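You operate a simulated robot arm through the tools that you are given. There is no shell and no other tool.

Carry out the task below with a simulated robot arm. There is one attempt and no reset: what you move stays moved.

Task
Set the sled's gap to the speaker as the mic sheet says, with the wooden block of that length.
Fine: free the knob, close the sled on the block, lock the knob, put the block back beside the others. Set down upright: what you pick out.

Only the result counts: the job must be done as asked and must still hold three seconds after the hand-in. Knocking over, shifting, dropping, spilling or breaking anything else fails it. Flat cloth is picked up by pressing the open fingertips on it (5 to 10 N) and closing them slowly along it; thin cloth reads only 2 to 8 mm in the jaws.

Robot
A 7-joint arm with a three-finger gripper, fixed in place. Base frame: the origin is at the foot of the arm, x ahead of it, y to its left, z up; the work surface is at about z = 0.9. Lengths are in m, angles in degrees, forces in N, time in s.
Its first joint turns from -166.0 to 166.0 degrees. Payload 2.69 kg.
The tool frame sits at the grasp point between the pads (the TCP): z along the fingers, y along the line on which they close. The tips reach 0.03 m beyond it. Largest opening 0.128 m; the body of the gripper starts 0.117 m behind the TCP.
Orientation is told as [roll, pitch, yaw] about the base's x, y, z axes, in that order, counted from this pose: with the fingers straight down and closing along the base's y, the tool's x points along the base's -x, its y along +y and its z along -z.

Tools
- The arm moves only by the tool apply_moves. Its argument "moves" is a list of rows, each a list of 6 numbers: the shift along the base's x, y, z in m, then the turn, a rotation vector about the base's x, y, z in degrees. In form: [[x, y, z, rx, ry, rz], ...]. A call has 1 to 20 rows; each row shifts and turns the commanded pose from where the row before left it. "gripper" is the finger opening in m, from 0 to 0.128, set as the call begins (left out, the last holds). Each row takes 0.2 s and may step no farther than 0.05 m and 8.6 degrees from the row before; otherwise, or with a gripper value out of range, the whole call is refused. A pose out of reach is approached as far as the arm can. The call stops where the force on the tool passes 40 N (or 10 N more than at its start, if that is more) or the arm is blocked; 0.2 s more then pass. Each finger halts on what it meets, pressing with about 37 N; the grip force reading is that of the motor and also rises with nothing between the fingers. The clock runs only during rows and for 0.2 s after the last one: add rows that do not move to give the fingers time. The reply holds the time, the measured pose of the TCP, the force on the tool along the base axes, the opening and the grip force, in the units named above and with some noise, with the torque about the TCP (base axes, N m) and any sound that the robot's microphone picked up, and new pictures: "show" is both (left out), scene, wrist or none.
- Cameras (640 x 400 px; columns grow to the right, rows downward): "scene" is fixed at [0.2186, 0.4868, 1.6337]; the picture's right is [0.02, -1.00, 0.00], its down [-0.80, -0.02, -0.60] and it looks along [0.60, 0.01, -0.80] (base axes); focal length 346 px, centre (320, 200). "wrist" rides on the gripper at [0.058, 0.054, -0.131] in the tool frame; the picture's right is [-0.68, 0.74, 0.00], its down [-0.62, -0.57, -0.55] and it looks along [-0.40, -0.37, 0.84] (tool axes); focal length 234 px, centre (320, 200).
- move_column(by): slides the trunk up (or, below 0, down) by that many m; the arm rides with it, the base frame stays. It gives what a move gives, with no picture.
- pixel_to_xyz(camera, pixels): for up to 12 pixels [column, row] of the newest picture of that camera ("zoom" is the newest enlarged one), the place [x, y, z] in the base frame of the surface seen there, good to about 0.002 m, but the place of the scene camera against the robot may be out by one fixed shift of up to 0.018 m in any direction. It takes no simulated time.
- inspect(camera, box): a new picture of the part [left, top, right, bottom] of that camera's present view, enlarged. It takes no simulated time.
- hand_in(): hands the job in; it is judged then, once.

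Leave the gripper open and the arm clear of the work at the hand-in unless told otherwise.

The tools are called after "Emit:" as name(argument=value, ...) on one line, values as JSON. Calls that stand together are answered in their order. apply_moves: Moves the arm, as the interface text tells. Its arguments: {"type":"object","properties":{"moves":{"type":"array"},"gripper":{"type":"number"},"show":{"type":"string","enum":["both","scene","wrist","none"]}},"required":["moves"]} The other tools are called the same way: move_column (by) slides the trunk up or down; pixel_to_xyz (camera, pixels) gives the place of the surface under pixels of a picture; inspect (camera, box) takes an enlarged picture of a part of a camera's view; hand_in () hands the job in.

At the start:

```text
time_s: 0.0
tcp_pos: [0.5935, 0.3665, 1.259]
ee_rot: [0.0, 0.0, 0.0]
contact_force: [0.1, 0.0, 0.1]
torque: [-0.01, -0.02, 0.03]
gripper_width: 0.1281
grip_force: 0.1
trunk travel left (down, up): [-0.15, 0.2]
```

scene: 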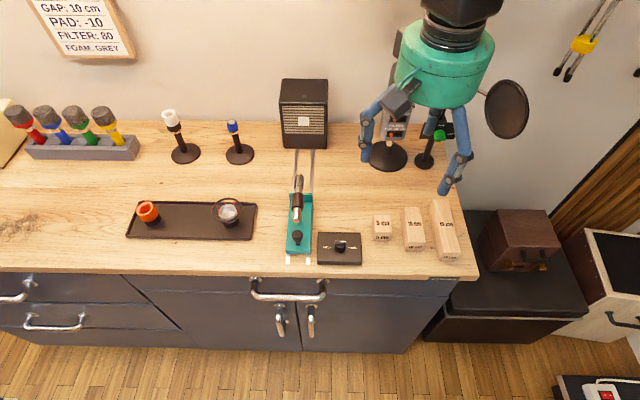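
wrist: 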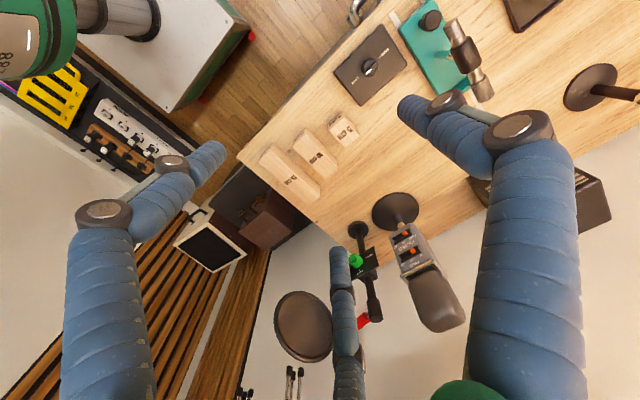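

I see a sheet on the wall at the top left (about 80,25), the blocks at (383..445, 228), the sled at (300,220) and the speaker at (303,113). First I'll enlarge the sheet, the sled and the blocks.

Emit:
inspect(camera="scene", box=[20, 0, 150, 80])

Emit:
inspect(camera="scene", box=[260, 130, 400, 275])

Emit:
inspect(camera="scene", box=[350, 180, 480, 275])

Emit:
inspect(camera="wrist", box=[320, 0, 520, 130])

```text
4.92 times, centred on (85, 40) of scene
```

zoom: 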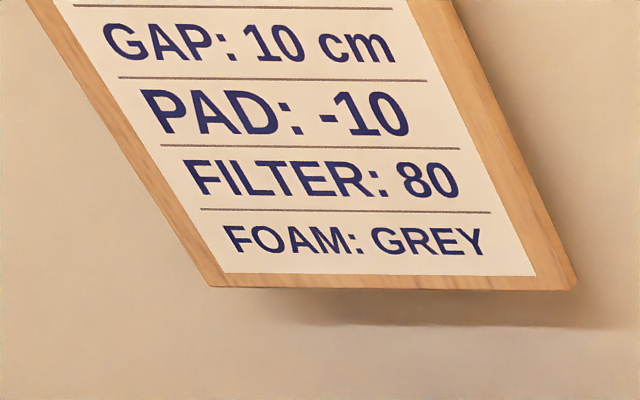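

```text
2.76 times, centred on (330, 202) of scene
```

zoom: 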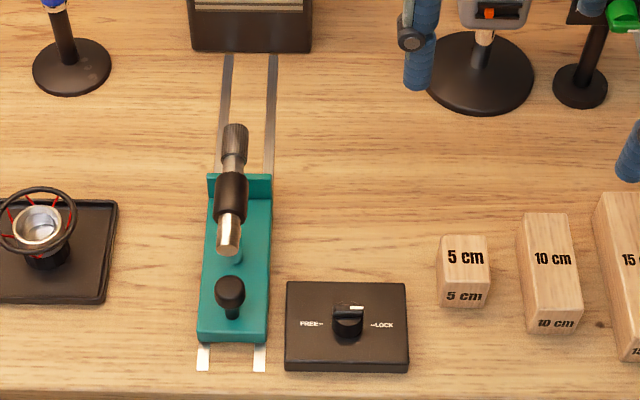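

```text
4.21 times, centred on (415, 228) of scene
```

zoom: 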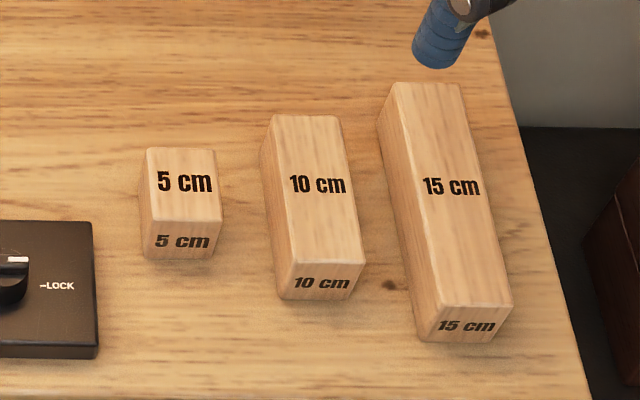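

```text
3.08 times, centred on (420, 65) of wrist
```

zoom: 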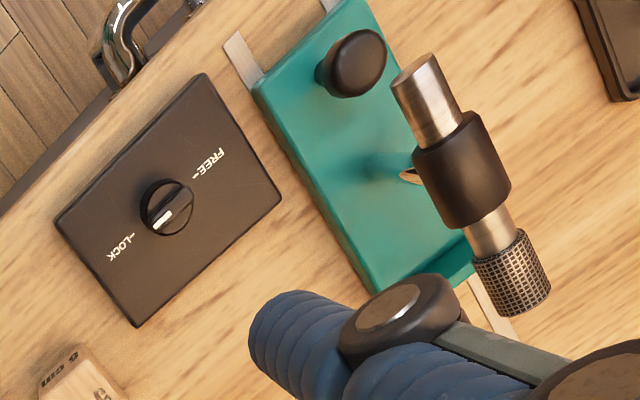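

The sheet reads GAP: 10 cm, so I need the 10 cm block, the one at (414,230). Next I'll look closely at the knob and measure places through the wrist camera.

Emit:
inspect(camera="scene", box=[315, 228, 365, 268])

Emit:
inspect(camera="wrist", box=[330, 20, 410, 105])

Emit:
pixel_to_xyz(camera="wrist", pixels=[[371, 67], [376, 64], [366, 72], [385, 26], [335, 72], [362, 105], [406, 63], [430, 19], [454, 30], [462, 50], [476, 85], [314, 148]])

Emit:
pixel_to_xyz(camera="scene", pixels=[[319, 234], [361, 234], [319, 264], [361, 265], [341, 242], [337, 240], [346, 242], [296, 236], [413, 220], [404, 209], [420, 209], [425, 243]])

```text
10.00 times, centred on (340, 248) of scene
```

zoom: 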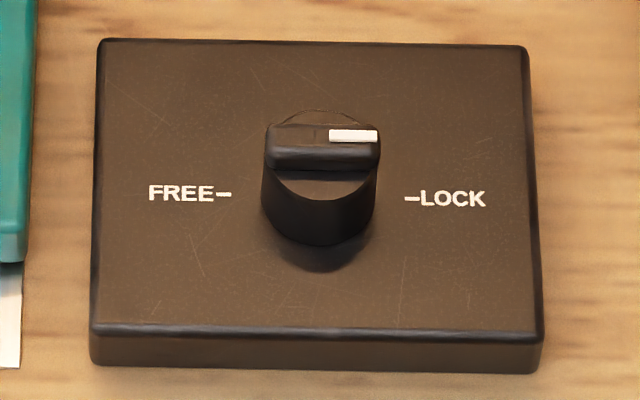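

```text
4.71 times, centred on (370, 62) of wrist
```

zoom: 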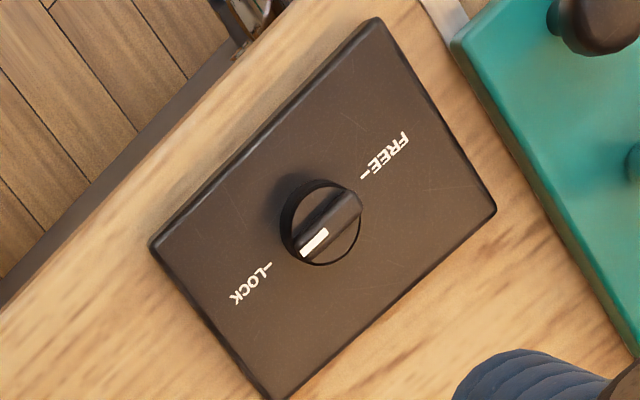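

```text
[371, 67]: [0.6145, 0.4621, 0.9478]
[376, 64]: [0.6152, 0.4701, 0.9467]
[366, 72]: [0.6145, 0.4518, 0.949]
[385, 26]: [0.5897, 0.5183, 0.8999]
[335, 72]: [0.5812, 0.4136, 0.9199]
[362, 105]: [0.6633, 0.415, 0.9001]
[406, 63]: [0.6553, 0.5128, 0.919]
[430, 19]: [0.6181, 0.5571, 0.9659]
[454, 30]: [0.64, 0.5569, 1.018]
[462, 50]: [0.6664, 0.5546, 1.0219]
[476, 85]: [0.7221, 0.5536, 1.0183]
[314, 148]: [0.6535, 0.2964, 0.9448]
```

```text
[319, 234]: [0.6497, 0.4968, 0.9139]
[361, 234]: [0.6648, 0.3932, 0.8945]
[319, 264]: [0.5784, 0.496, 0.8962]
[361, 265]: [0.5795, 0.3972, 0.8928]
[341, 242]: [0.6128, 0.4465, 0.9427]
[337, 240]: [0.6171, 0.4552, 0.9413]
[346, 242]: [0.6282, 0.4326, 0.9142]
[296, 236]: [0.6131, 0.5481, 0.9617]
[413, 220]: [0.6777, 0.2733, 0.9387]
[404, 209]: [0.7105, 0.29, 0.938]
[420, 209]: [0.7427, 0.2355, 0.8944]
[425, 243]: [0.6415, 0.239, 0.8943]
```

The knob's white mark points to LOCK (right), and the bar lies along y. Now I'll measure the speaker front, the sled lip, the rails and the blocks from both cameras.

Emit:
pixel_to_xyz(camera="scene", pixels=[[284, 146], [304, 147], [325, 147], [304, 120], [297, 160], [313, 160], [290, 194], [311, 194], [288, 253], [310, 253], [296, 256], [298, 185]])

Emit:
inspect(camera="scene", box=[270, 70, 340, 200])

Emit:
inspect(camera="wrist", box=[250, 100, 370, 210])

Emit:
pixel_to_xyz(camera="wrist", pixels=[[298, 136], [326, 181], [337, 172], [308, 128], [312, 155], [322, 150], [344, 129], [289, 172], [260, 160], [401, 27], [417, 11], [441, 88]])

```text
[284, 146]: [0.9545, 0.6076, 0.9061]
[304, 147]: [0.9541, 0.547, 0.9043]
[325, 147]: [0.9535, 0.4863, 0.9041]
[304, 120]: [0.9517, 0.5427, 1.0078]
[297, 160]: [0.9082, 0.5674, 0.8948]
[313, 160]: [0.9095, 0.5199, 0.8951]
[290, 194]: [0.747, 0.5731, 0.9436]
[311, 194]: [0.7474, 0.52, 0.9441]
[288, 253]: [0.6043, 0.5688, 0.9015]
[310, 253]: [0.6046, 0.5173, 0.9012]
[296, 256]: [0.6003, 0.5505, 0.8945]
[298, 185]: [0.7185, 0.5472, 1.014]
```

```text
3.08 times, centred on (305, 135) of scene
```

zoom: 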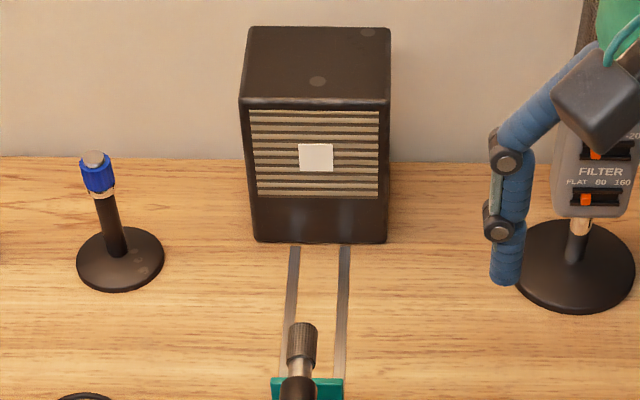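

```text
3.64 times, centred on (310, 155) of wrist
```

zoom: 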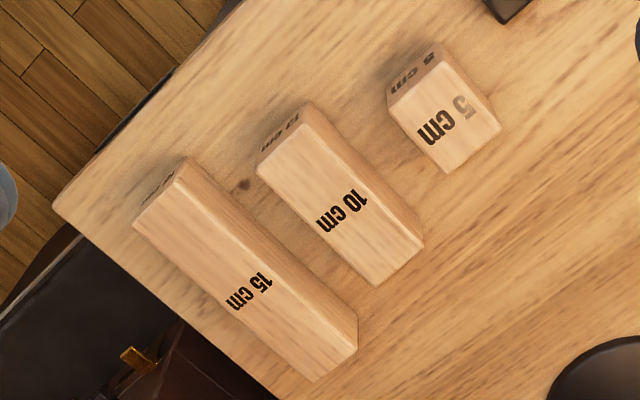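

```text
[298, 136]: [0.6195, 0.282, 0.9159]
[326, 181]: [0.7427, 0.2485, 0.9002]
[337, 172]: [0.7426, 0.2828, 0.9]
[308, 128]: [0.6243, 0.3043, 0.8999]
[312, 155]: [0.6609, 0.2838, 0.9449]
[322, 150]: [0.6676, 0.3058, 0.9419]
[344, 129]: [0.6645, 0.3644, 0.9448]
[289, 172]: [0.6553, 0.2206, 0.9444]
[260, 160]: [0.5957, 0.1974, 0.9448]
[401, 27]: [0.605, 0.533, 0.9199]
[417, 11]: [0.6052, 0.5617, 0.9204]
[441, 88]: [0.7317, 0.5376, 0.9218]
```

The table reads z = 0.900 with the wrist camera and 0.8945 with the scene camera, so the scene camera is a bit off. I'll go above the knob, around (0.615, 0.461), and turn the tool by -90° so the fingers close along x across the bar.

Emit:
apply_moves(moves=[[0.002, 0.0086, -0.01, 0, 0, -8.2], [0.002, 0.0086, -0.01, 0, 0, -8.2], [0.002, 0.0086, -0.01, 0, 0, -8.2], [0.002, 0.0086, -0.01, 0, 0, -8.2], [0.002, 0.0086, -0.01, 0, 0, -8.2], [0.002, 0.0086, -0.01, 0, 0, -8.2], [0.002, 0.0086, -0.01, 0, 0, -8.2], [0.002, 0.0086, -0.01, 0, 0, -8.2], [0.002, 0.0086, -0.01, 0, 0, -8.2], [0.002, 0.0086, -0.01, 0, 0, -8.2], [0.0015, 0.0085, -0.01, 0, 0, -8.0]])

```text
time_s: 2.4
tcp_pos: [0.6178, 0.461, 1.1478]
ee_rot: [0.0, 0.0, -90.1]
contact_force: [0.3, -0.6, 0.2]
torque: [0.01, -0.01, -0.01]
gripper_width: 0.1281
grip_force: 0.0
trunk travel left (down, up): [-0.15, 0.2]
```

scene: 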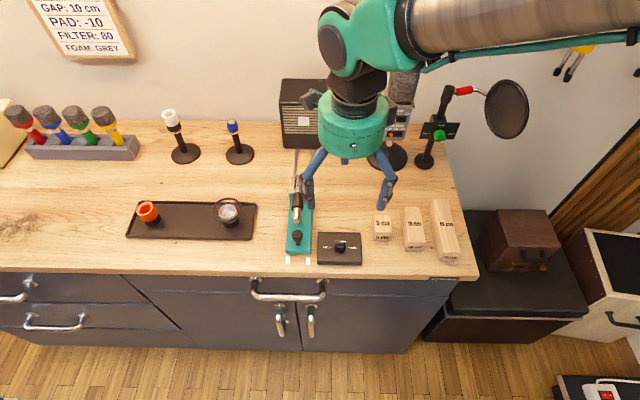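
wrist: 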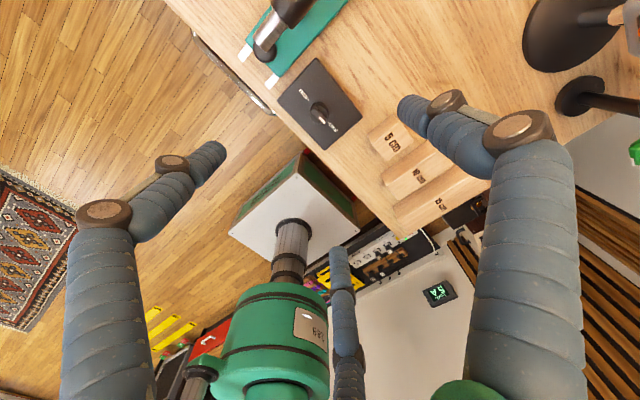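

The pictures show the fingers spread wide, and I want to see how they actually close. I'll partly close them in free air.

Emit:
apply_moves(moves=[[0, 0, 0, 0, 0, 0], [0, 0, 0, 0, 0, 0]], gripper=0.04)

```text
time_s: 3.0
tcp_pos: [0.6169, 0.4614, 1.1474]
ee_rot: [0.0, 0.0, -90.0]
contact_force: [0.2, -0.1, 0.5]
torque: [0.0, 0.0, -0.01]
gripper_width: 0.0402
grip_force: 0.0
trunk travel left (down, up): [-0.15, 0.2]
```

scene: 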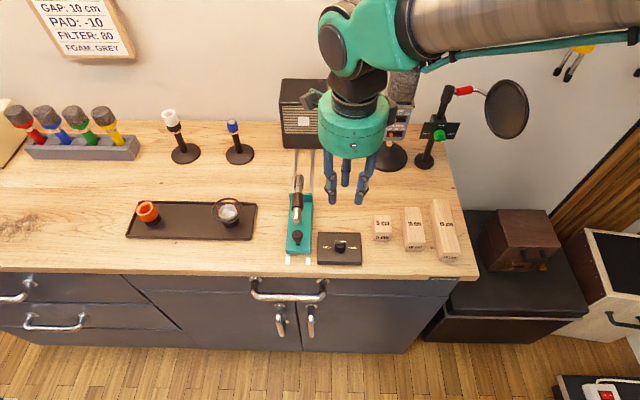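
wrist: 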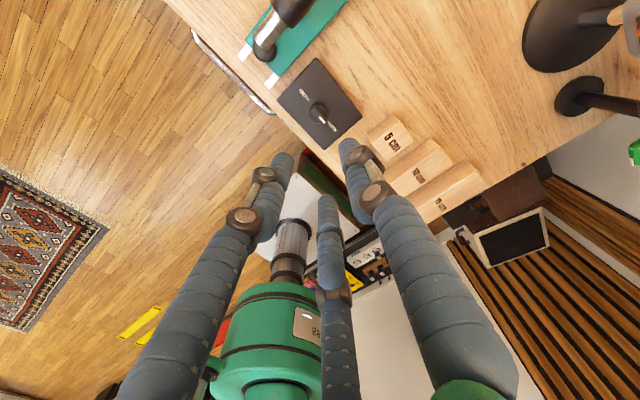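

The hand shows three fingers: one on the tool's +y side and a pair on the -y side. I'll inspect the knob from this closer view and measure it.

Emit:
inspect(camera="wrist", box=[275, 55, 365, 150])

Emit:
pixel_to_xyz(camera="zoom", pixels=[[298, 200], [330, 225], [360, 258], [312, 190], [290, 213], [300, 260], [345, 230], [310, 230], [345, 255], [290, 245], [340, 275], [380, 200]])

```text
4.21 times, centred on (320, 102) of wrist
```

zoom: 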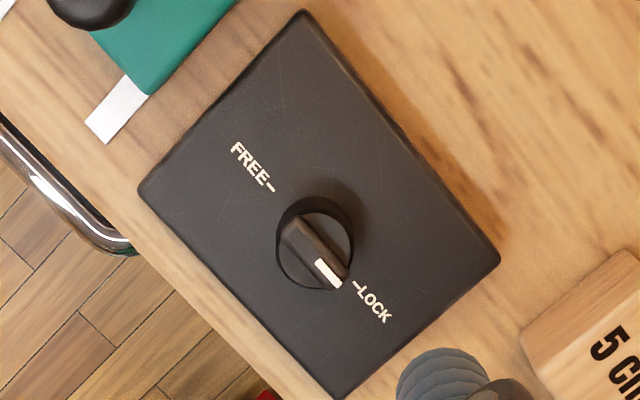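

```text
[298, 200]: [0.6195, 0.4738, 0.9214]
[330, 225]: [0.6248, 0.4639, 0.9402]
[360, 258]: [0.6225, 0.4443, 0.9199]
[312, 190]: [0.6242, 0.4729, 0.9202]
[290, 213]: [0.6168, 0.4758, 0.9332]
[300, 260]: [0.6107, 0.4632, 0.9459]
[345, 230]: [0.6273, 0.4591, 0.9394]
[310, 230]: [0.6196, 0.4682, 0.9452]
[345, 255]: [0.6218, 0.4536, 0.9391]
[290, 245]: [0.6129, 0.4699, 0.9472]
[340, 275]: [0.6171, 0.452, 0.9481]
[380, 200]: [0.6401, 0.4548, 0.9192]
```

Knob: centre about (0.615, 0.461), bar top z = 0.948, body top 0.940, panel 0.919. I'll go down to just above it with the fingers open at 0.06 and check.

Emit:
apply_moves(moves=[[0, 0, -0.04, 0, 0, 0], [0, 0, -0.04, 0, 0, 0], [0, 0, -0.04, 0, 0, 0], [0, 0, -0.035, 0, 0, 0], [0, 0, 0, 0, 0, 0]], gripper=0.06)

Emit:
inspect(camera="scene", box=[290, 190, 390, 270])

Emit:
inspect(camera="wrist", box=[220, 70, 420, 250])

```text
time_s: 4.2
tcp_pos: [0.618, 0.4616, 0.9941]
ee_rot: [0.0, 0.0, -89.9]
contact_force: [-0.5, 0.0, -1.0]
torque: [-0.02, 0.05, 0.01]
gripper_width: 0.0602
grip_force: 0.1
trunk travel left (down, up): [-0.15, 0.2]
```

scene: 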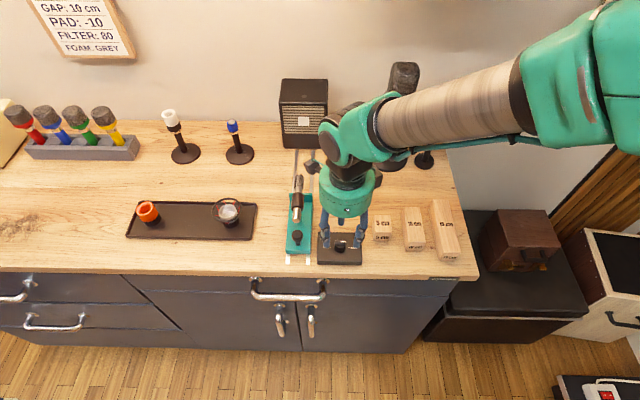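
wrist: 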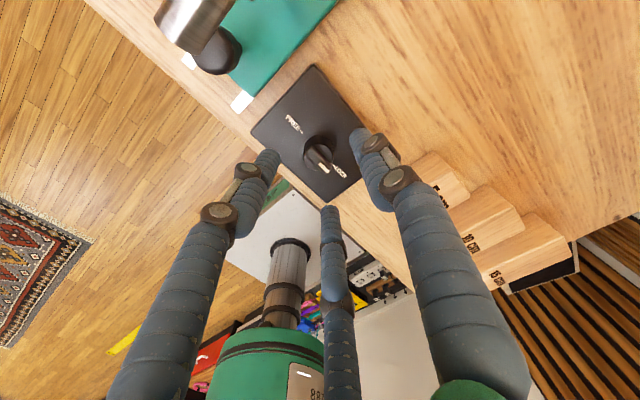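

```text
5.00 times, centred on (340, 230) of scene
```

zoom: 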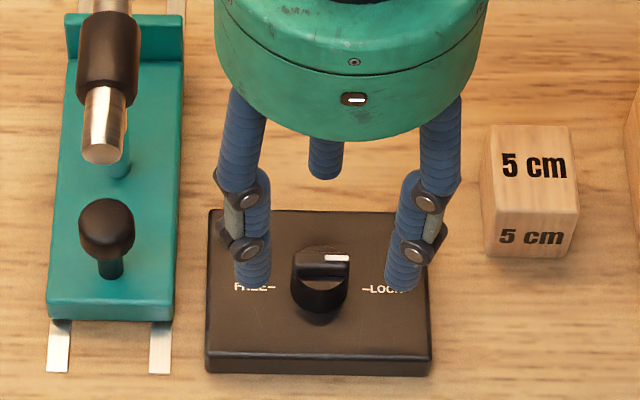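

```text
2.22 times, centred on (320, 160) of wrist
```

zoom: 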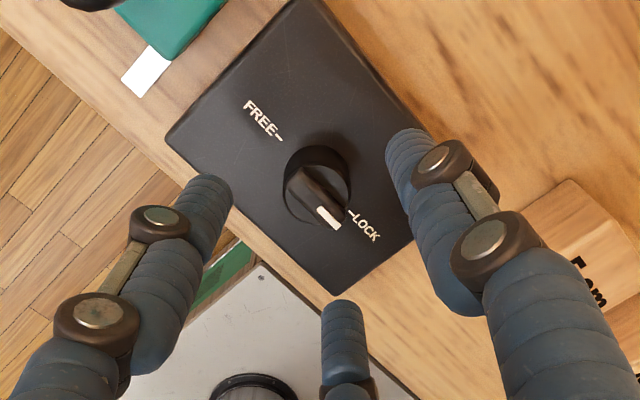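

The knob sits between the fingers. I'll go down 0.037 so the tips surround the knob body a little above the panel.

Emit:
apply_moves(moves=[[-0.002, 0, -0.015, 0, 0, 0], [0, 0, -0.012, 0, 0, 0], [0, 0, -0.01, 0, 0, 0], [0, 0, 0, 0, 0, 0]], gripper=0.06)

Emit:
inspect(camera="scene", box=[290, 190, 390, 270])

```text
time_s: 5.2
tcp_pos: [0.6145, 0.4605, 0.958]
ee_rot: [0.0, 0.1, -90.0]
contact_force: [-0.3, 0.1, -0.2]
torque: [-0.02, 0.01, 0.02]
gripper_width: 0.0602
grip_force: 0.0
trunk travel left (down, up): [-0.15, 0.2]
```

scene: 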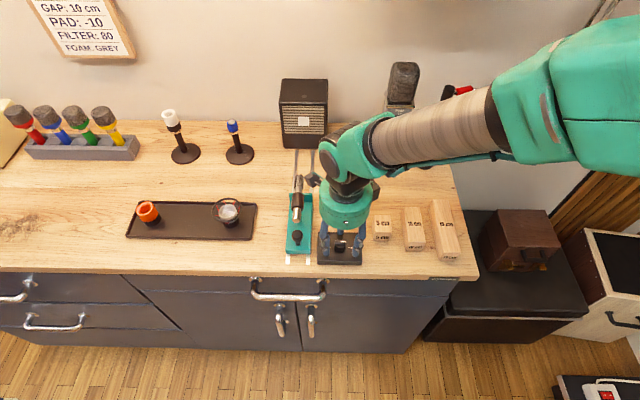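
wrist: 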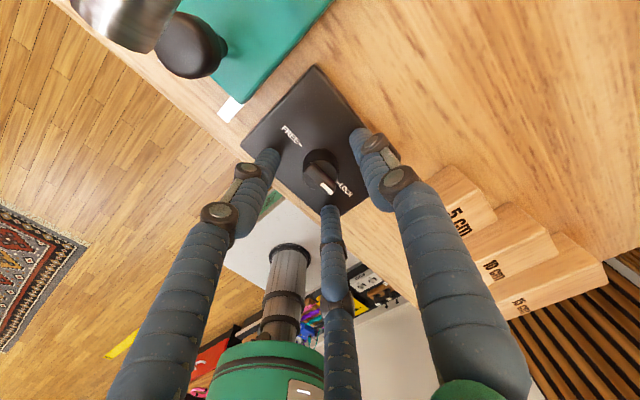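

```text
5.00 times, centred on (340, 230) of scene
```

zoom: 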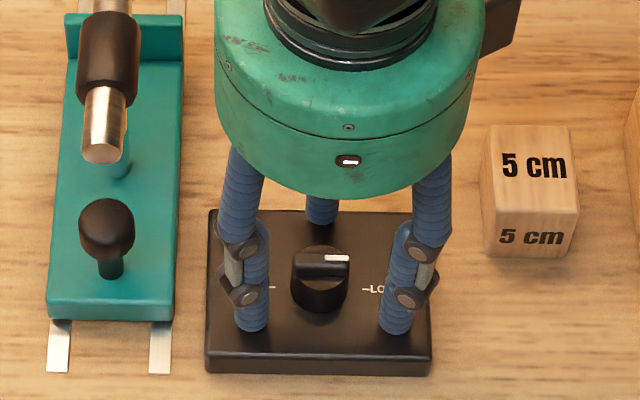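

No contact so far, and the knob is central. I'll close on it.

Emit:
apply_moves(moves=[[0, 0, 0, 0, 0, 0], [0, 0, 0, 0, 0, 0], [0, 0, 0, 0, 0, 0]], gripper=0.0)

Emit:
inspect(camera="scene", box=[290, 190, 390, 270])

```text
time_s: 6.0
tcp_pos: [0.6167, 0.4603, 0.9582]
ee_rot: [0.0, 0.0, -90.0]
contact_force: [13.3, -1.8, -4.1]
torque: [-0.1, -0.79, 0.07]
gripper_width: 0.0263
grip_force: 45.1
trunk travel left (down, up): [-0.15, 0.2]
```

scene: 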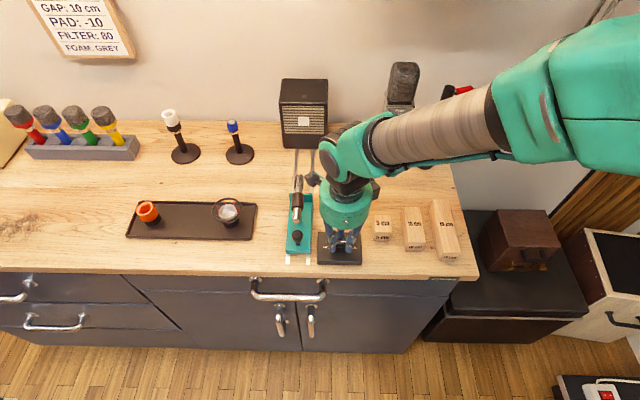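
wrist: 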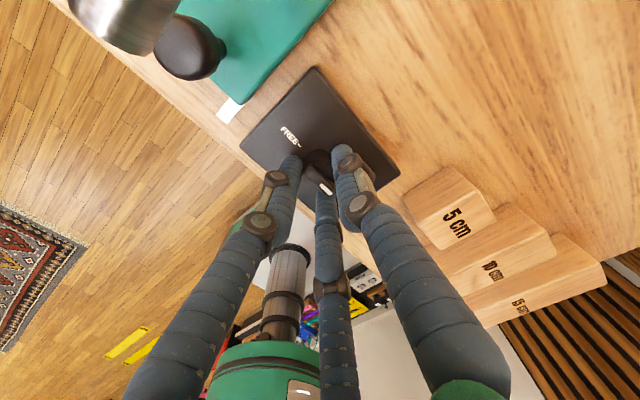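

```text
5.00 times, centred on (340, 230) of scene
```

zoom: 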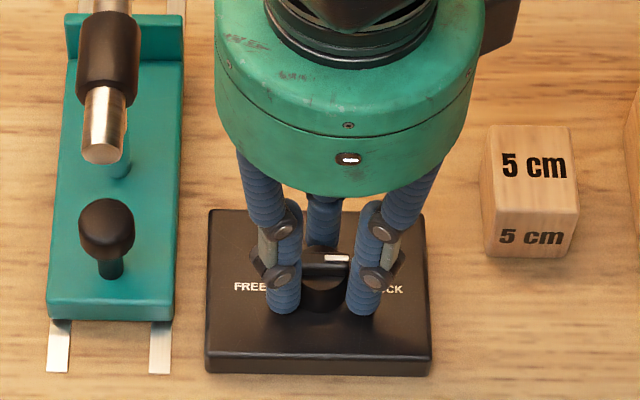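

I'm gripping the knob body at 26 mm. The x force of 13 N means I sit slightly short, so I'll correct by +2 mm and turn 24° counter-clockwise as a test (from LOCK over the far side toward FREE).

Emit:
apply_moves(moves=[[0.002, 0, 0, 0, 0, 0], [0, 0, 0, 0, 0, 6], [0, 0, 0, 0, 0, 6], [0, 0, 0, 0, 0, 6], [0, 0, 0, 0, 0, 6]])

Emit:
inspect(camera="scene", box=[290, 190, 390, 270])

```text
time_s: 7.2
tcp_pos: [0.6167, 0.4602, 0.9568]
ee_rot: [0.2, 0.0, -65.9]
contact_force: [-2.5, 0.8, 12.4]
torque: [0.07, -0.36, -0.01]
gripper_width: 0.0267
grip_force: 45.2
trunk travel left (down, up): [-0.15, 0.2]
```

scene: 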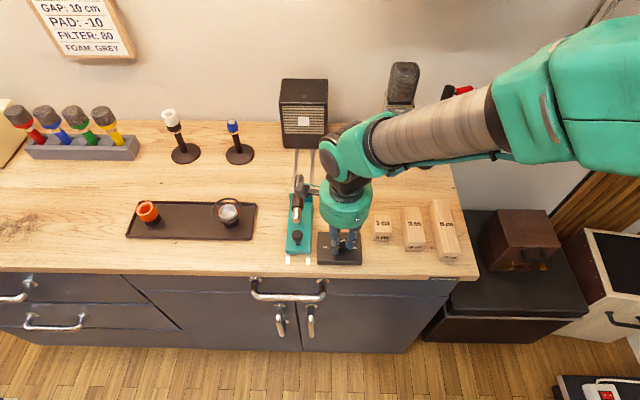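
wrist: 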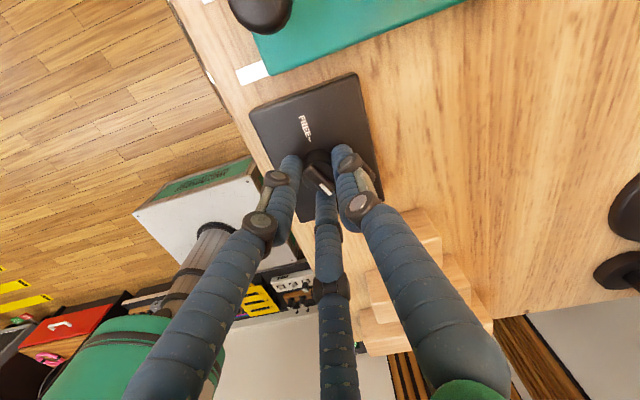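

```text
5.00 times, centred on (340, 230) of scene
```

zoom: 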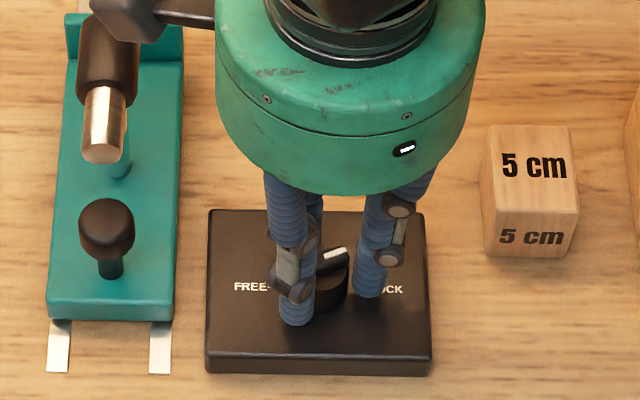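

The knob turns with the hand and the white mark is moving away from LOCK. I'll keep turning counter-clockwise.

Emit:
apply_moves(moves=[[0, 0, 0, 0, 0, 7], [0, 0, 0, 0, 0, 7], [0, 0, 0, 0, 0, 7], [0, 0, 0, 0, 0, 7], [0, 0, 0, 0, 0, 7], [0, 0, 0, 0, 0, 7], [0, 0, 0, 0, 0, 7], [0, 0, 0, 0, 0, 7], [0, 0, 0, 0, 0, 7], [0, 0, 0, 0, 0, 3]])

Emit:
inspect(camera="scene", box=[290, 190, 390, 270])

```text
time_s: 9.4
tcp_pos: [0.6179, 0.4621, 0.9571]
ee_rot: [0.1, 0.0, 0.0]
contact_force: [22.7, 18.6, 13.8]
torque: [0.95, -0.31, -0.05]
gripper_width: 0.0262
grip_force: 45.2
trunk travel left (down, up): [-0.15, 0.2]
```

scene: 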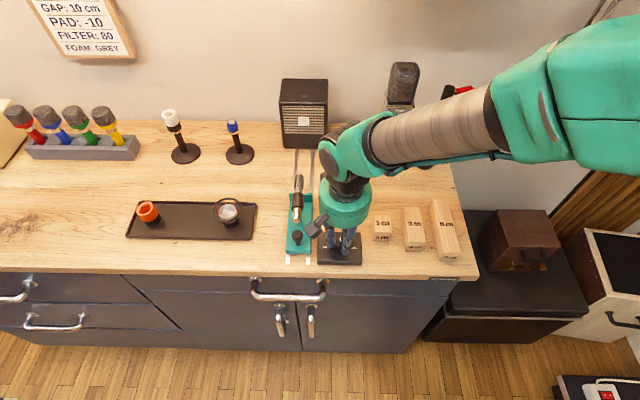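
wrist: 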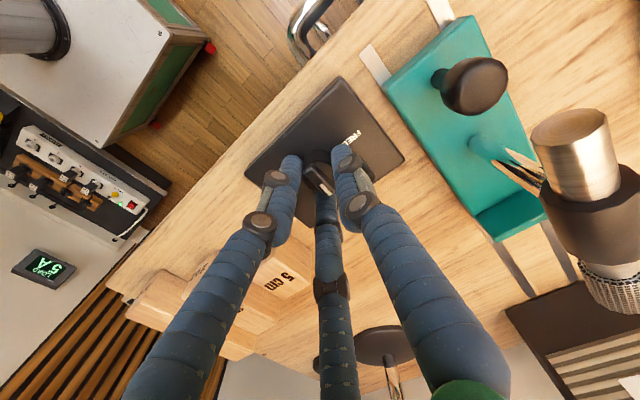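

```text
5.00 times, centred on (340, 230) of scene
```

zoom: 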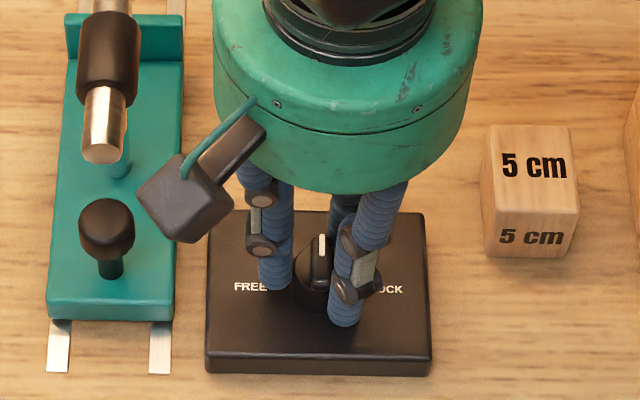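

The knob is turned 90° and the mark points to the far side. I'll ease the side load (22, 18 N) with a small shift and turn another 90°.

Emit:
apply_moves(moves=[[0.0025, 0.002, 0, 0, 0, 0], [0, 0, 0, 0, 0, 7], [0, 0, 0, 0, 0, 7], [0, 0, 0, 0, 0, 7], [0, 0, 0, 0, 0, 7], [0, 0, 0, 0, 0, 7], [0, 0, 0, 0, 0, 7], [0, 0, 0, 0, 0, 7]])

Emit:
inspect(camera="scene", box=[290, 190, 390, 270])

```text
time_s: 11.2
tcp_pos: [0.6173, 0.4616, 0.9575]
ee_rot: [0.0, 0.0, 49.2]
contact_force: [-6.2, 19.2, 25.5]
torque: [0.75, 0.59, -0.02]
gripper_width: 0.0261
grip_force: 45.1
trunk travel left (down, up): [-0.15, 0.2]
```

scene: 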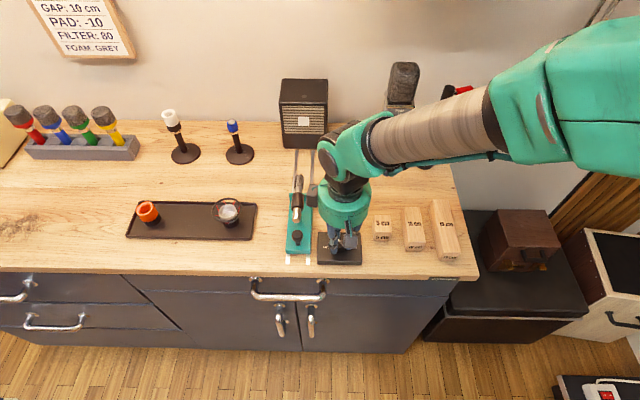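
wrist: 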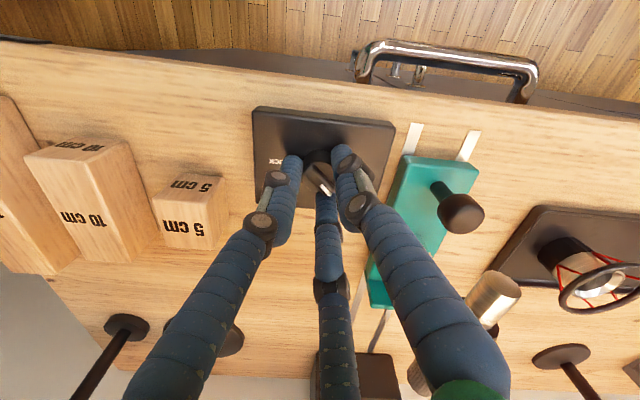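

```text
5.00 times, centred on (340, 230) of scene
```

zoom: 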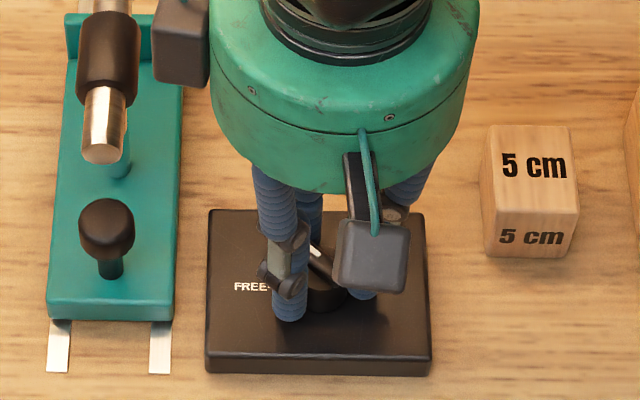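

Now at 49° and the mark heads toward FREE. I'll ease the z and y load and turn the last 41°.

Emit:
apply_moves(moves=[[-0.0005, 0.002, 0.002, 0, 0, 0], [0, 0, 0, 0, 0, 7], [0, 0, 0, 0, 0, 7], [0, 0, 0, 0, 0, 7], [0, 0, 0, 0, 0, 7], [0, 0, 0, 0, 0, 7], [0, 0, 0, 0, 0, 6], [0, 0, 0, 0, 0, 0]])

Emit:
inspect(camera="scene", box=[290, 190, 390, 270])

```text
time_s: 13.0
tcp_pos: [0.6169, 0.4633, 0.9575]
ee_rot: [0.2, 0.1, 90.0]
contact_force: [-9.9, -2.0, -3.7]
torque: [-0.32, 0.62, -0.04]
gripper_width: 0.0259
grip_force: 45.1
trunk travel left (down, up): [-0.15, 0.2]
```

scene: 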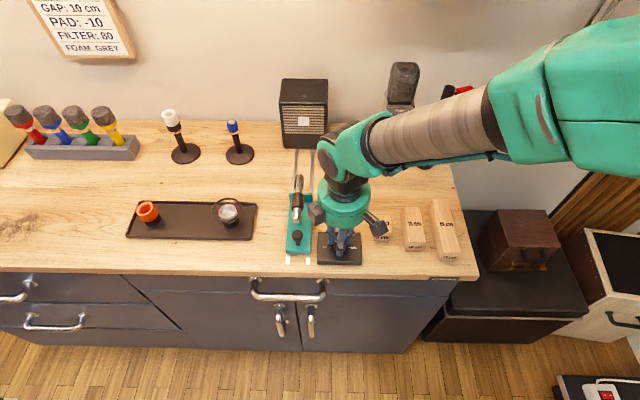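
wrist: 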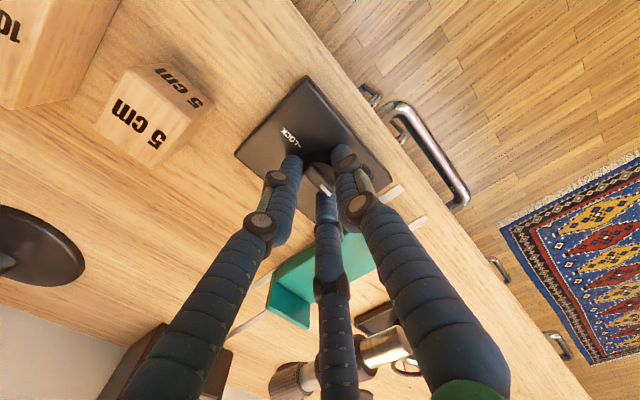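

```text
5.00 times, centred on (340, 230) of scene
```

zoom: 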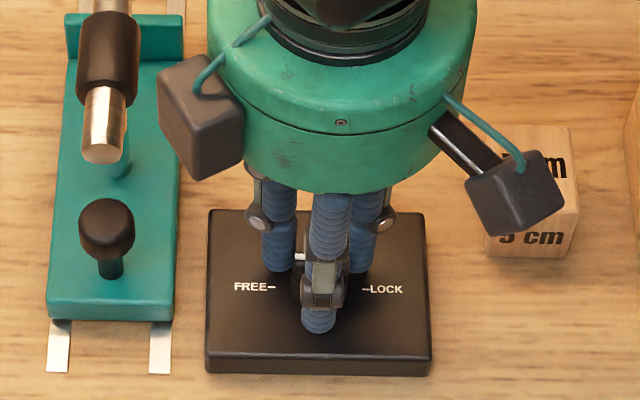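

The tool has turned 180°. I'll open slowly, rise straight up and check the knob.

Emit:
apply_moves(moves=[[0, 0, 0, 0, 0, 0], [0, 0, 0.01, 0, 0, 0], [0, 0, 0.04, 0, 0, 0], [0, 0, 0.05, 0, 0, 0], [0, 0, 0.05, 0, 0, 0], [0, 0, 0.04, 0, 0, 0]], gripper=0.06)

Emit:
inspect(camera="scene", box=[290, 190, 390, 270])

```text
time_s: 14.4
tcp_pos: [0.6169, 0.4643, 1.1456]
ee_rot: [0.0, -0.1, 90.0]
contact_force: [0.9, 0.6, 0.6]
torque: [-0.01, 0.0, -0.02]
gripper_width: 0.06
grip_force: 0.0
trunk travel left (down, up): [-0.15, 0.2]
```

scene: 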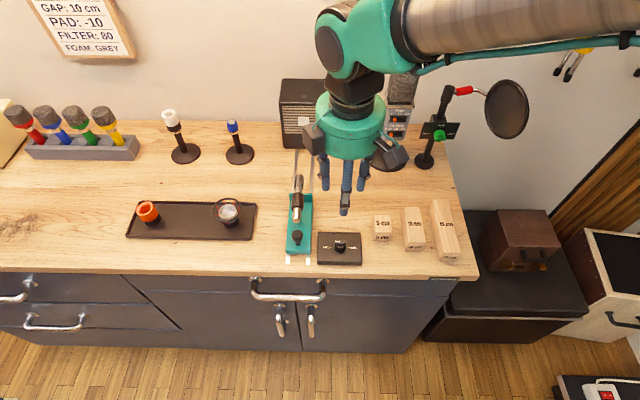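
wrist: 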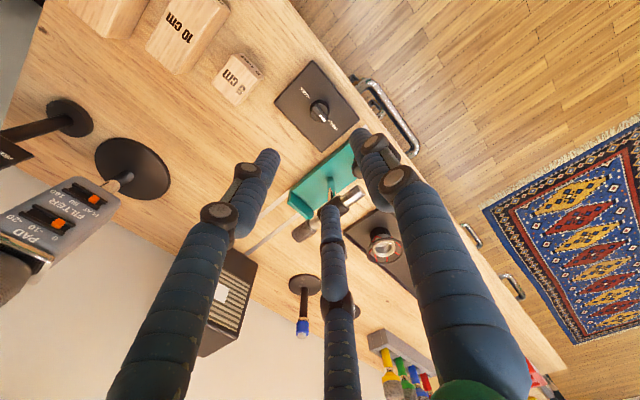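

```text
5.00 times, centred on (340, 230) of scene
```

zoom: 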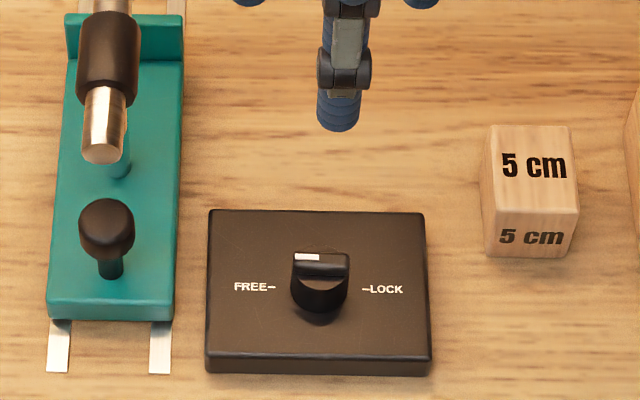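

The knob now points to FREE. This view shows the blocks, the sled lip (about 320,180) and the speaker (230,295), so I'll measure them.

Emit:
inspect(camera="wrist", box=[180, 130, 360, 360])

Emit:
inspect(camera="wrist", box=[60, 0, 280, 120])

Emit:
pixel_to_xyz(camera="wrist", pixels=[[193, 0], [228, 10], [147, 45], [181, 75], [170, 42], [186, 37], [300, 215], [289, 193], [348, 140], [245, 258], [220, 296], [305, 205]])

```text
1.74 times, centred on (270, 245) of wrist
```

zoom: 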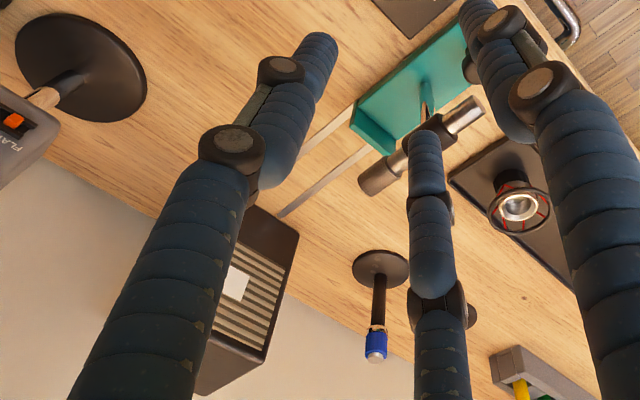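

```text
2.91 times, centred on (170, 60) of wrist
```

zoom: 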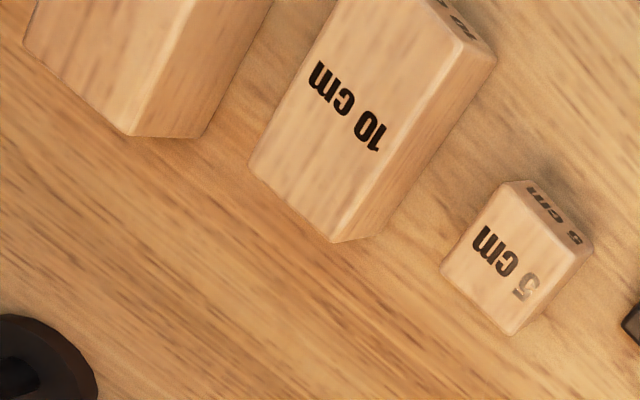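

```text
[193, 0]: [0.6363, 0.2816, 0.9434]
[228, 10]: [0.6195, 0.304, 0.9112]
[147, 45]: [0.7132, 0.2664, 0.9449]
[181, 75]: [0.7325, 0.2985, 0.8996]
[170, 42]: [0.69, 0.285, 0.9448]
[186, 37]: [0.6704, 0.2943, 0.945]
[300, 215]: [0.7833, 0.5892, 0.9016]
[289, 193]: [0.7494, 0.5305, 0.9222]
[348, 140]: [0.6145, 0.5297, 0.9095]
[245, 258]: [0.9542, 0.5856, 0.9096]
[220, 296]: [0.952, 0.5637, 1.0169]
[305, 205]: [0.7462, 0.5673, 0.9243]
```

The knob is at FREE. From the wrist camera:

| Item | Position |
|---|---|
| Speaker front | x ≈ 0.953 |
| Sled lip | x ≈ 0.750 |
| Sled centre | y ≈ 0.557 |
| 10 cm block centre | about (0.67, 0.283), top z = 0.945 |

The far gap is near my reach limit, so I'll carry the block with the tool tilted 20° outward about y. First I turn back to yaw 0 above the block.

Emit:
apply_moves(moves=[[0.004, -0.0165, 0, 0, 0, -8.2], [0.004, -0.0165, 0, 0, 0, -8.2], [0.004, -0.0165, 0, 0, 0, -8.2], [0.004, -0.0165, 0, 0, 0, -8.2], [0.004, -0.0165, 0, 0, 0, -8.2], [0.004, -0.0165, 0, 0, 0, -8.2], [0.004, -0.0165, 0, 0, 0, -8.2], [0.004, -0.0165, 0, 0, 0, -8.2], [0.004, -0.0165, 0, 0, 0, -8.2], [0.004, -0.0165, 0, 0, 0, -8.2], [0.008, -0.016, 0, 0, 0, -8.0]], gripper=0.128)

Emit:
inspect(camera="wrist", box=[220, 60, 420, 260])

Emit:
inspect(camera="scene", box=[350, 180, 480, 275])

Emit:
pixel_to_xyz(camera="scene", pixels=[[405, 209], [417, 209], [410, 245], [423, 245], [410, 248], [424, 249], [432, 201], [440, 247], [392, 215], [392, 239], [438, 240], [394, 241]])

```text
time_s: 16.8
tcp_pos: [0.6669, 0.2835, 1.1468]
ee_rot: [0.1, 0.1, -0.1]
contact_force: [-0.5, -0.3, -0.7]
torque: [-0.04, 0.01, 0.01]
gripper_width: 0.1283
grip_force: 0.0
trunk travel left (down, up): [-0.15, 0.2]
```

scene: 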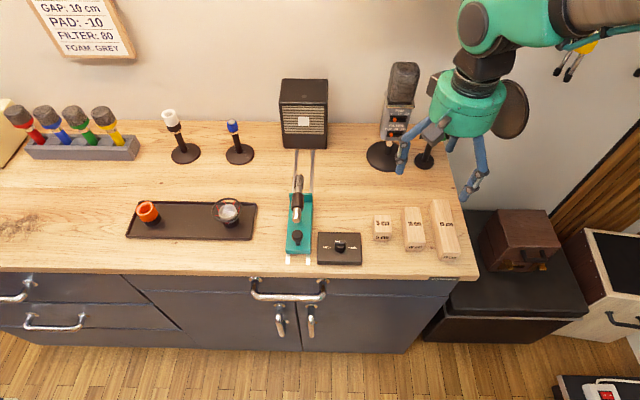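
wrist: 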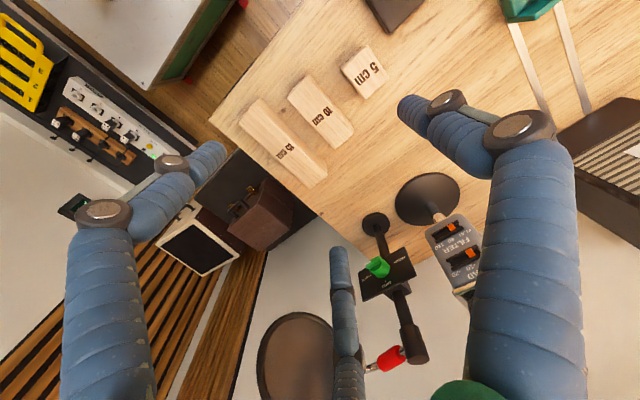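

```text
2.00 times, centred on (320, 160) of wrist
```

zoom: 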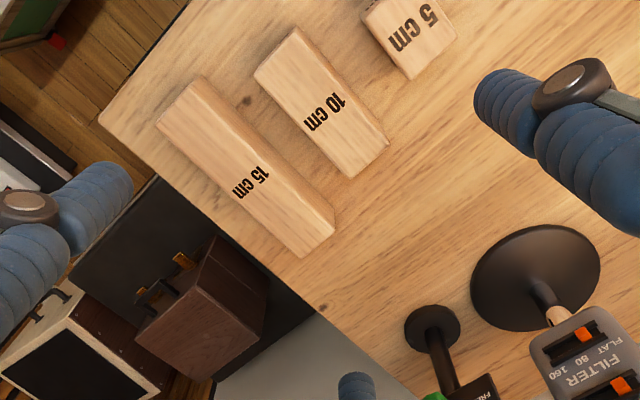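

```text
4.21 times, centred on (415, 228) of scene
```

zoom: 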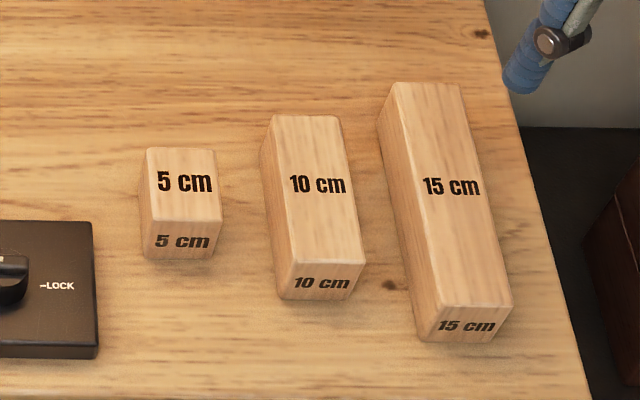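

```text
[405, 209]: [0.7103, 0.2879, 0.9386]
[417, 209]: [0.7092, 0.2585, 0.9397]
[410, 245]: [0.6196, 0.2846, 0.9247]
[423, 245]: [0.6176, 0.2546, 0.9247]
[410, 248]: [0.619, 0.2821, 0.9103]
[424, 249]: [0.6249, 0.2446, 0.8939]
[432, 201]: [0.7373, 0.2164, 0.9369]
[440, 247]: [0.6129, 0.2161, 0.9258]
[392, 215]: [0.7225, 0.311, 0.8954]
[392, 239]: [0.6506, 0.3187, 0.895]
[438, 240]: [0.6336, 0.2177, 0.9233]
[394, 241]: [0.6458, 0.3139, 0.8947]
```

I'll measure the block corners with the wrist camera to get the exact centre, width and side gaps.

Emit:
pixel_to_xyz(camera="wrist", pixels=[[290, 84], [308, 77], [350, 130], [335, 146], [312, 107], [329, 103], [301, 118], [293, 131], [290, 138], [344, 62], [352, 92], [282, 150]])

Emit:
inspect(camera="wrist", box=[230, 40, 390, 200])

```text
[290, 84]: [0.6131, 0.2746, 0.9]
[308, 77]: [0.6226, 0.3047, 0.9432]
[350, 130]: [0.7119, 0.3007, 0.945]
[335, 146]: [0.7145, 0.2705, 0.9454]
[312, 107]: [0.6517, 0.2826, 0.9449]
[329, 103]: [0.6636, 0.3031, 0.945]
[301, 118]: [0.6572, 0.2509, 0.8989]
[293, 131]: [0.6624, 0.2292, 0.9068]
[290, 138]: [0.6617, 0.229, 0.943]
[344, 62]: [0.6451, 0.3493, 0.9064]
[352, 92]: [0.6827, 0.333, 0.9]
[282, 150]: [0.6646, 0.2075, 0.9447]
```

```text
2.50 times, centred on (310, 120) of wrist
```

zoom: 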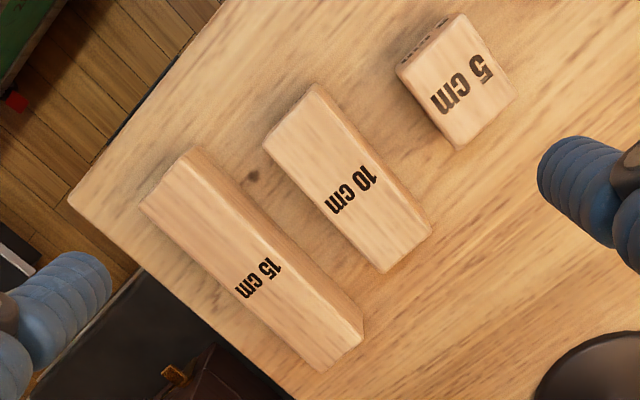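

Emit:
pixel_to_xyz(camera="zoom", pixels=[[290, 168], [325, 203], [365, 245], [283, 168], [318, 208], [318, 88], [400, 185], [430, 225], [272, 130], [300, 98], [400, 262], [420, 240]])

```text
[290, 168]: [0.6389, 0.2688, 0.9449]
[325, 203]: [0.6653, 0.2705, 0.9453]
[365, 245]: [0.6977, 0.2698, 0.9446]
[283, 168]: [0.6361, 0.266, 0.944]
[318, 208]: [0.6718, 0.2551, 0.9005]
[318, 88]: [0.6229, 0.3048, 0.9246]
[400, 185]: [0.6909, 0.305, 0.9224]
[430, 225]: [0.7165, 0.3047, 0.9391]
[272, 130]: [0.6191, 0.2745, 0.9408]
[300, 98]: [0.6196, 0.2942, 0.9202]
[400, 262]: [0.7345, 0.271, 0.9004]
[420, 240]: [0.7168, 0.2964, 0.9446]
```

The block spans y 0.265–0.305 (centre 0.285, 40 mm wide) and x 0.619–0.719, with about 35 mm free on each side. Before choosing the tilt I'll test the reach over the gap, high and empty-handed: y first, tilting 20°, then x.

Emit:
apply_moves(moves=[[0, 0.045, 0.005, 0, -7, 0], [0, 0.045, 0, 0, -7, 0], [0, 0.045, 0, 0, -6, 0], [0, 0.045, 0, 0, 0, 0], [0, 0.045, 0, 0, 0, 0], [0, 0.047, 0, 0, 0, 0], [0.046, 0, 0, 0, 0, 0], [0.046, 0, 0, 0, 0, 0], [0.046, 0, 0, 0, 0, 0], [0.046, 0, -0.02, 0, 0, 0], [0.046, 0, -0.03, 0, 0, 0], [0, 0, -0.04, 0, 0, 0], [0, 0, 0, 0, 0, 0]], gripper=0.07)

```text
refused: row 10 steps farther than a row can; nothing moved
```

Emit:
apply_moves(moves=[[0, 0.045, 0.005, 0, -7, 0], [0, 0.045, 0, 0, -7, 0], [0, 0.045, 0, 0, -6, 0], [0, 0.045, 0, 0, 0, 0], [0, 0.045, 0, 0, 0, 0], [0, 0.047, 0, 0, 0, 0], [0.046, 0, 0, 0, 0, 0], [0.046, 0, 0, 0, 0, 0], [0.046, 0, 0, 0, 0, 0], [0.046, 0, 0, 0, 0, 0], [0.046, 0, 0, 0, 0, 0], [0, 0, -0.045, 0, 0, 0], [0, 0, -0.045, 0, 0, 0], [0, 0, 0, 0, 0, 0]], gripper=0.07)

```text
time_s: 19.8
tcp_pos: [0.8955, 0.557, 1.0606]
ee_rot: [0.0, -19.9, 0.1]
contact_force: [0.1, 0.4, -1.4]
torque: [-0.05, -0.02, -0.01]
gripper_width: 0.0702
grip_force: 0.0
trunk travel left (down, up): [-0.15, 0.2]
```

scene: 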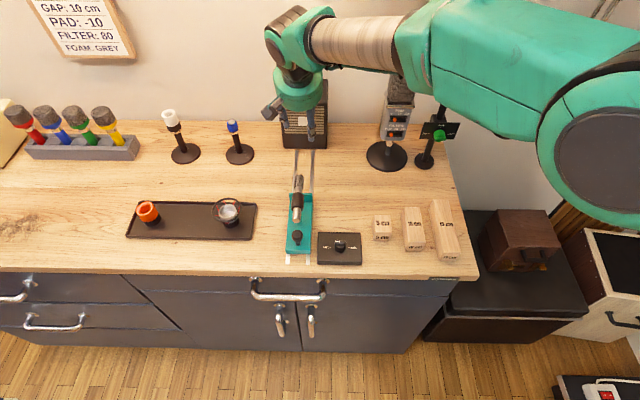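
wrist: 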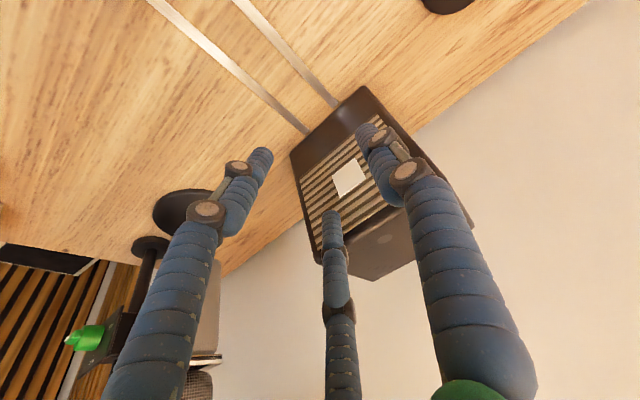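

The reach is fine at z 1.06. I'll test down to z 0.95 (tips about 0.92, nothing below but rails), and measure the speaker front and rails.

Emit:
pixel_to_xyz(camera="wrist", pixels=[[328, 117], [312, 133], [360, 95], [345, 175], [300, 125], [330, 100], [250, 85], [295, 60]])

Emit:
apply_moves(moves=[[0, 0, -0.03, 0, 0, 0], [0, 0, -0.03, 0, 0, 0], [0, 0, -0.03, 0, 0, 0], [0, 0, -0.02, 0, 0, 0], [0, 0, 0, 0, 0, 0]])

```text
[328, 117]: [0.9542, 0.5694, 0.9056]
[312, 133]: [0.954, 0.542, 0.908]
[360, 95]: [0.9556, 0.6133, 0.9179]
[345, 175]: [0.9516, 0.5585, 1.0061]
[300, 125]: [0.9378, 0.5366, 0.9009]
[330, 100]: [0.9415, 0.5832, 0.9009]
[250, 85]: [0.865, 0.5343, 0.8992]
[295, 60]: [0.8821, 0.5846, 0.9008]
```

```text
time_s: 21.0
tcp_pos: [0.8967, 0.5566, 0.9521]
ee_rot: [-0.1, -20.0, 0.0]
contact_force: [0.4, 0.2, -0.5]
torque: [-0.03, -0.01, 0.02]
gripper_width: 0.0698
grip_force: 0.1
trunk travel left (down, up): [-0.15, 0.2]
```

scene: 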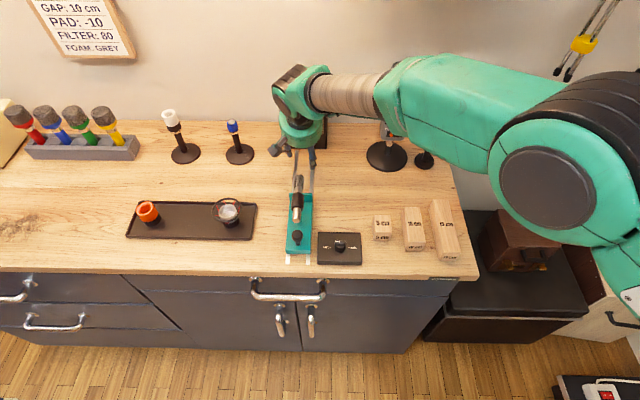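
wrist: 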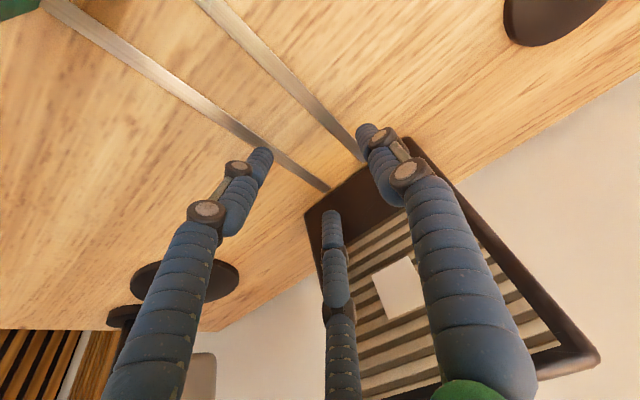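

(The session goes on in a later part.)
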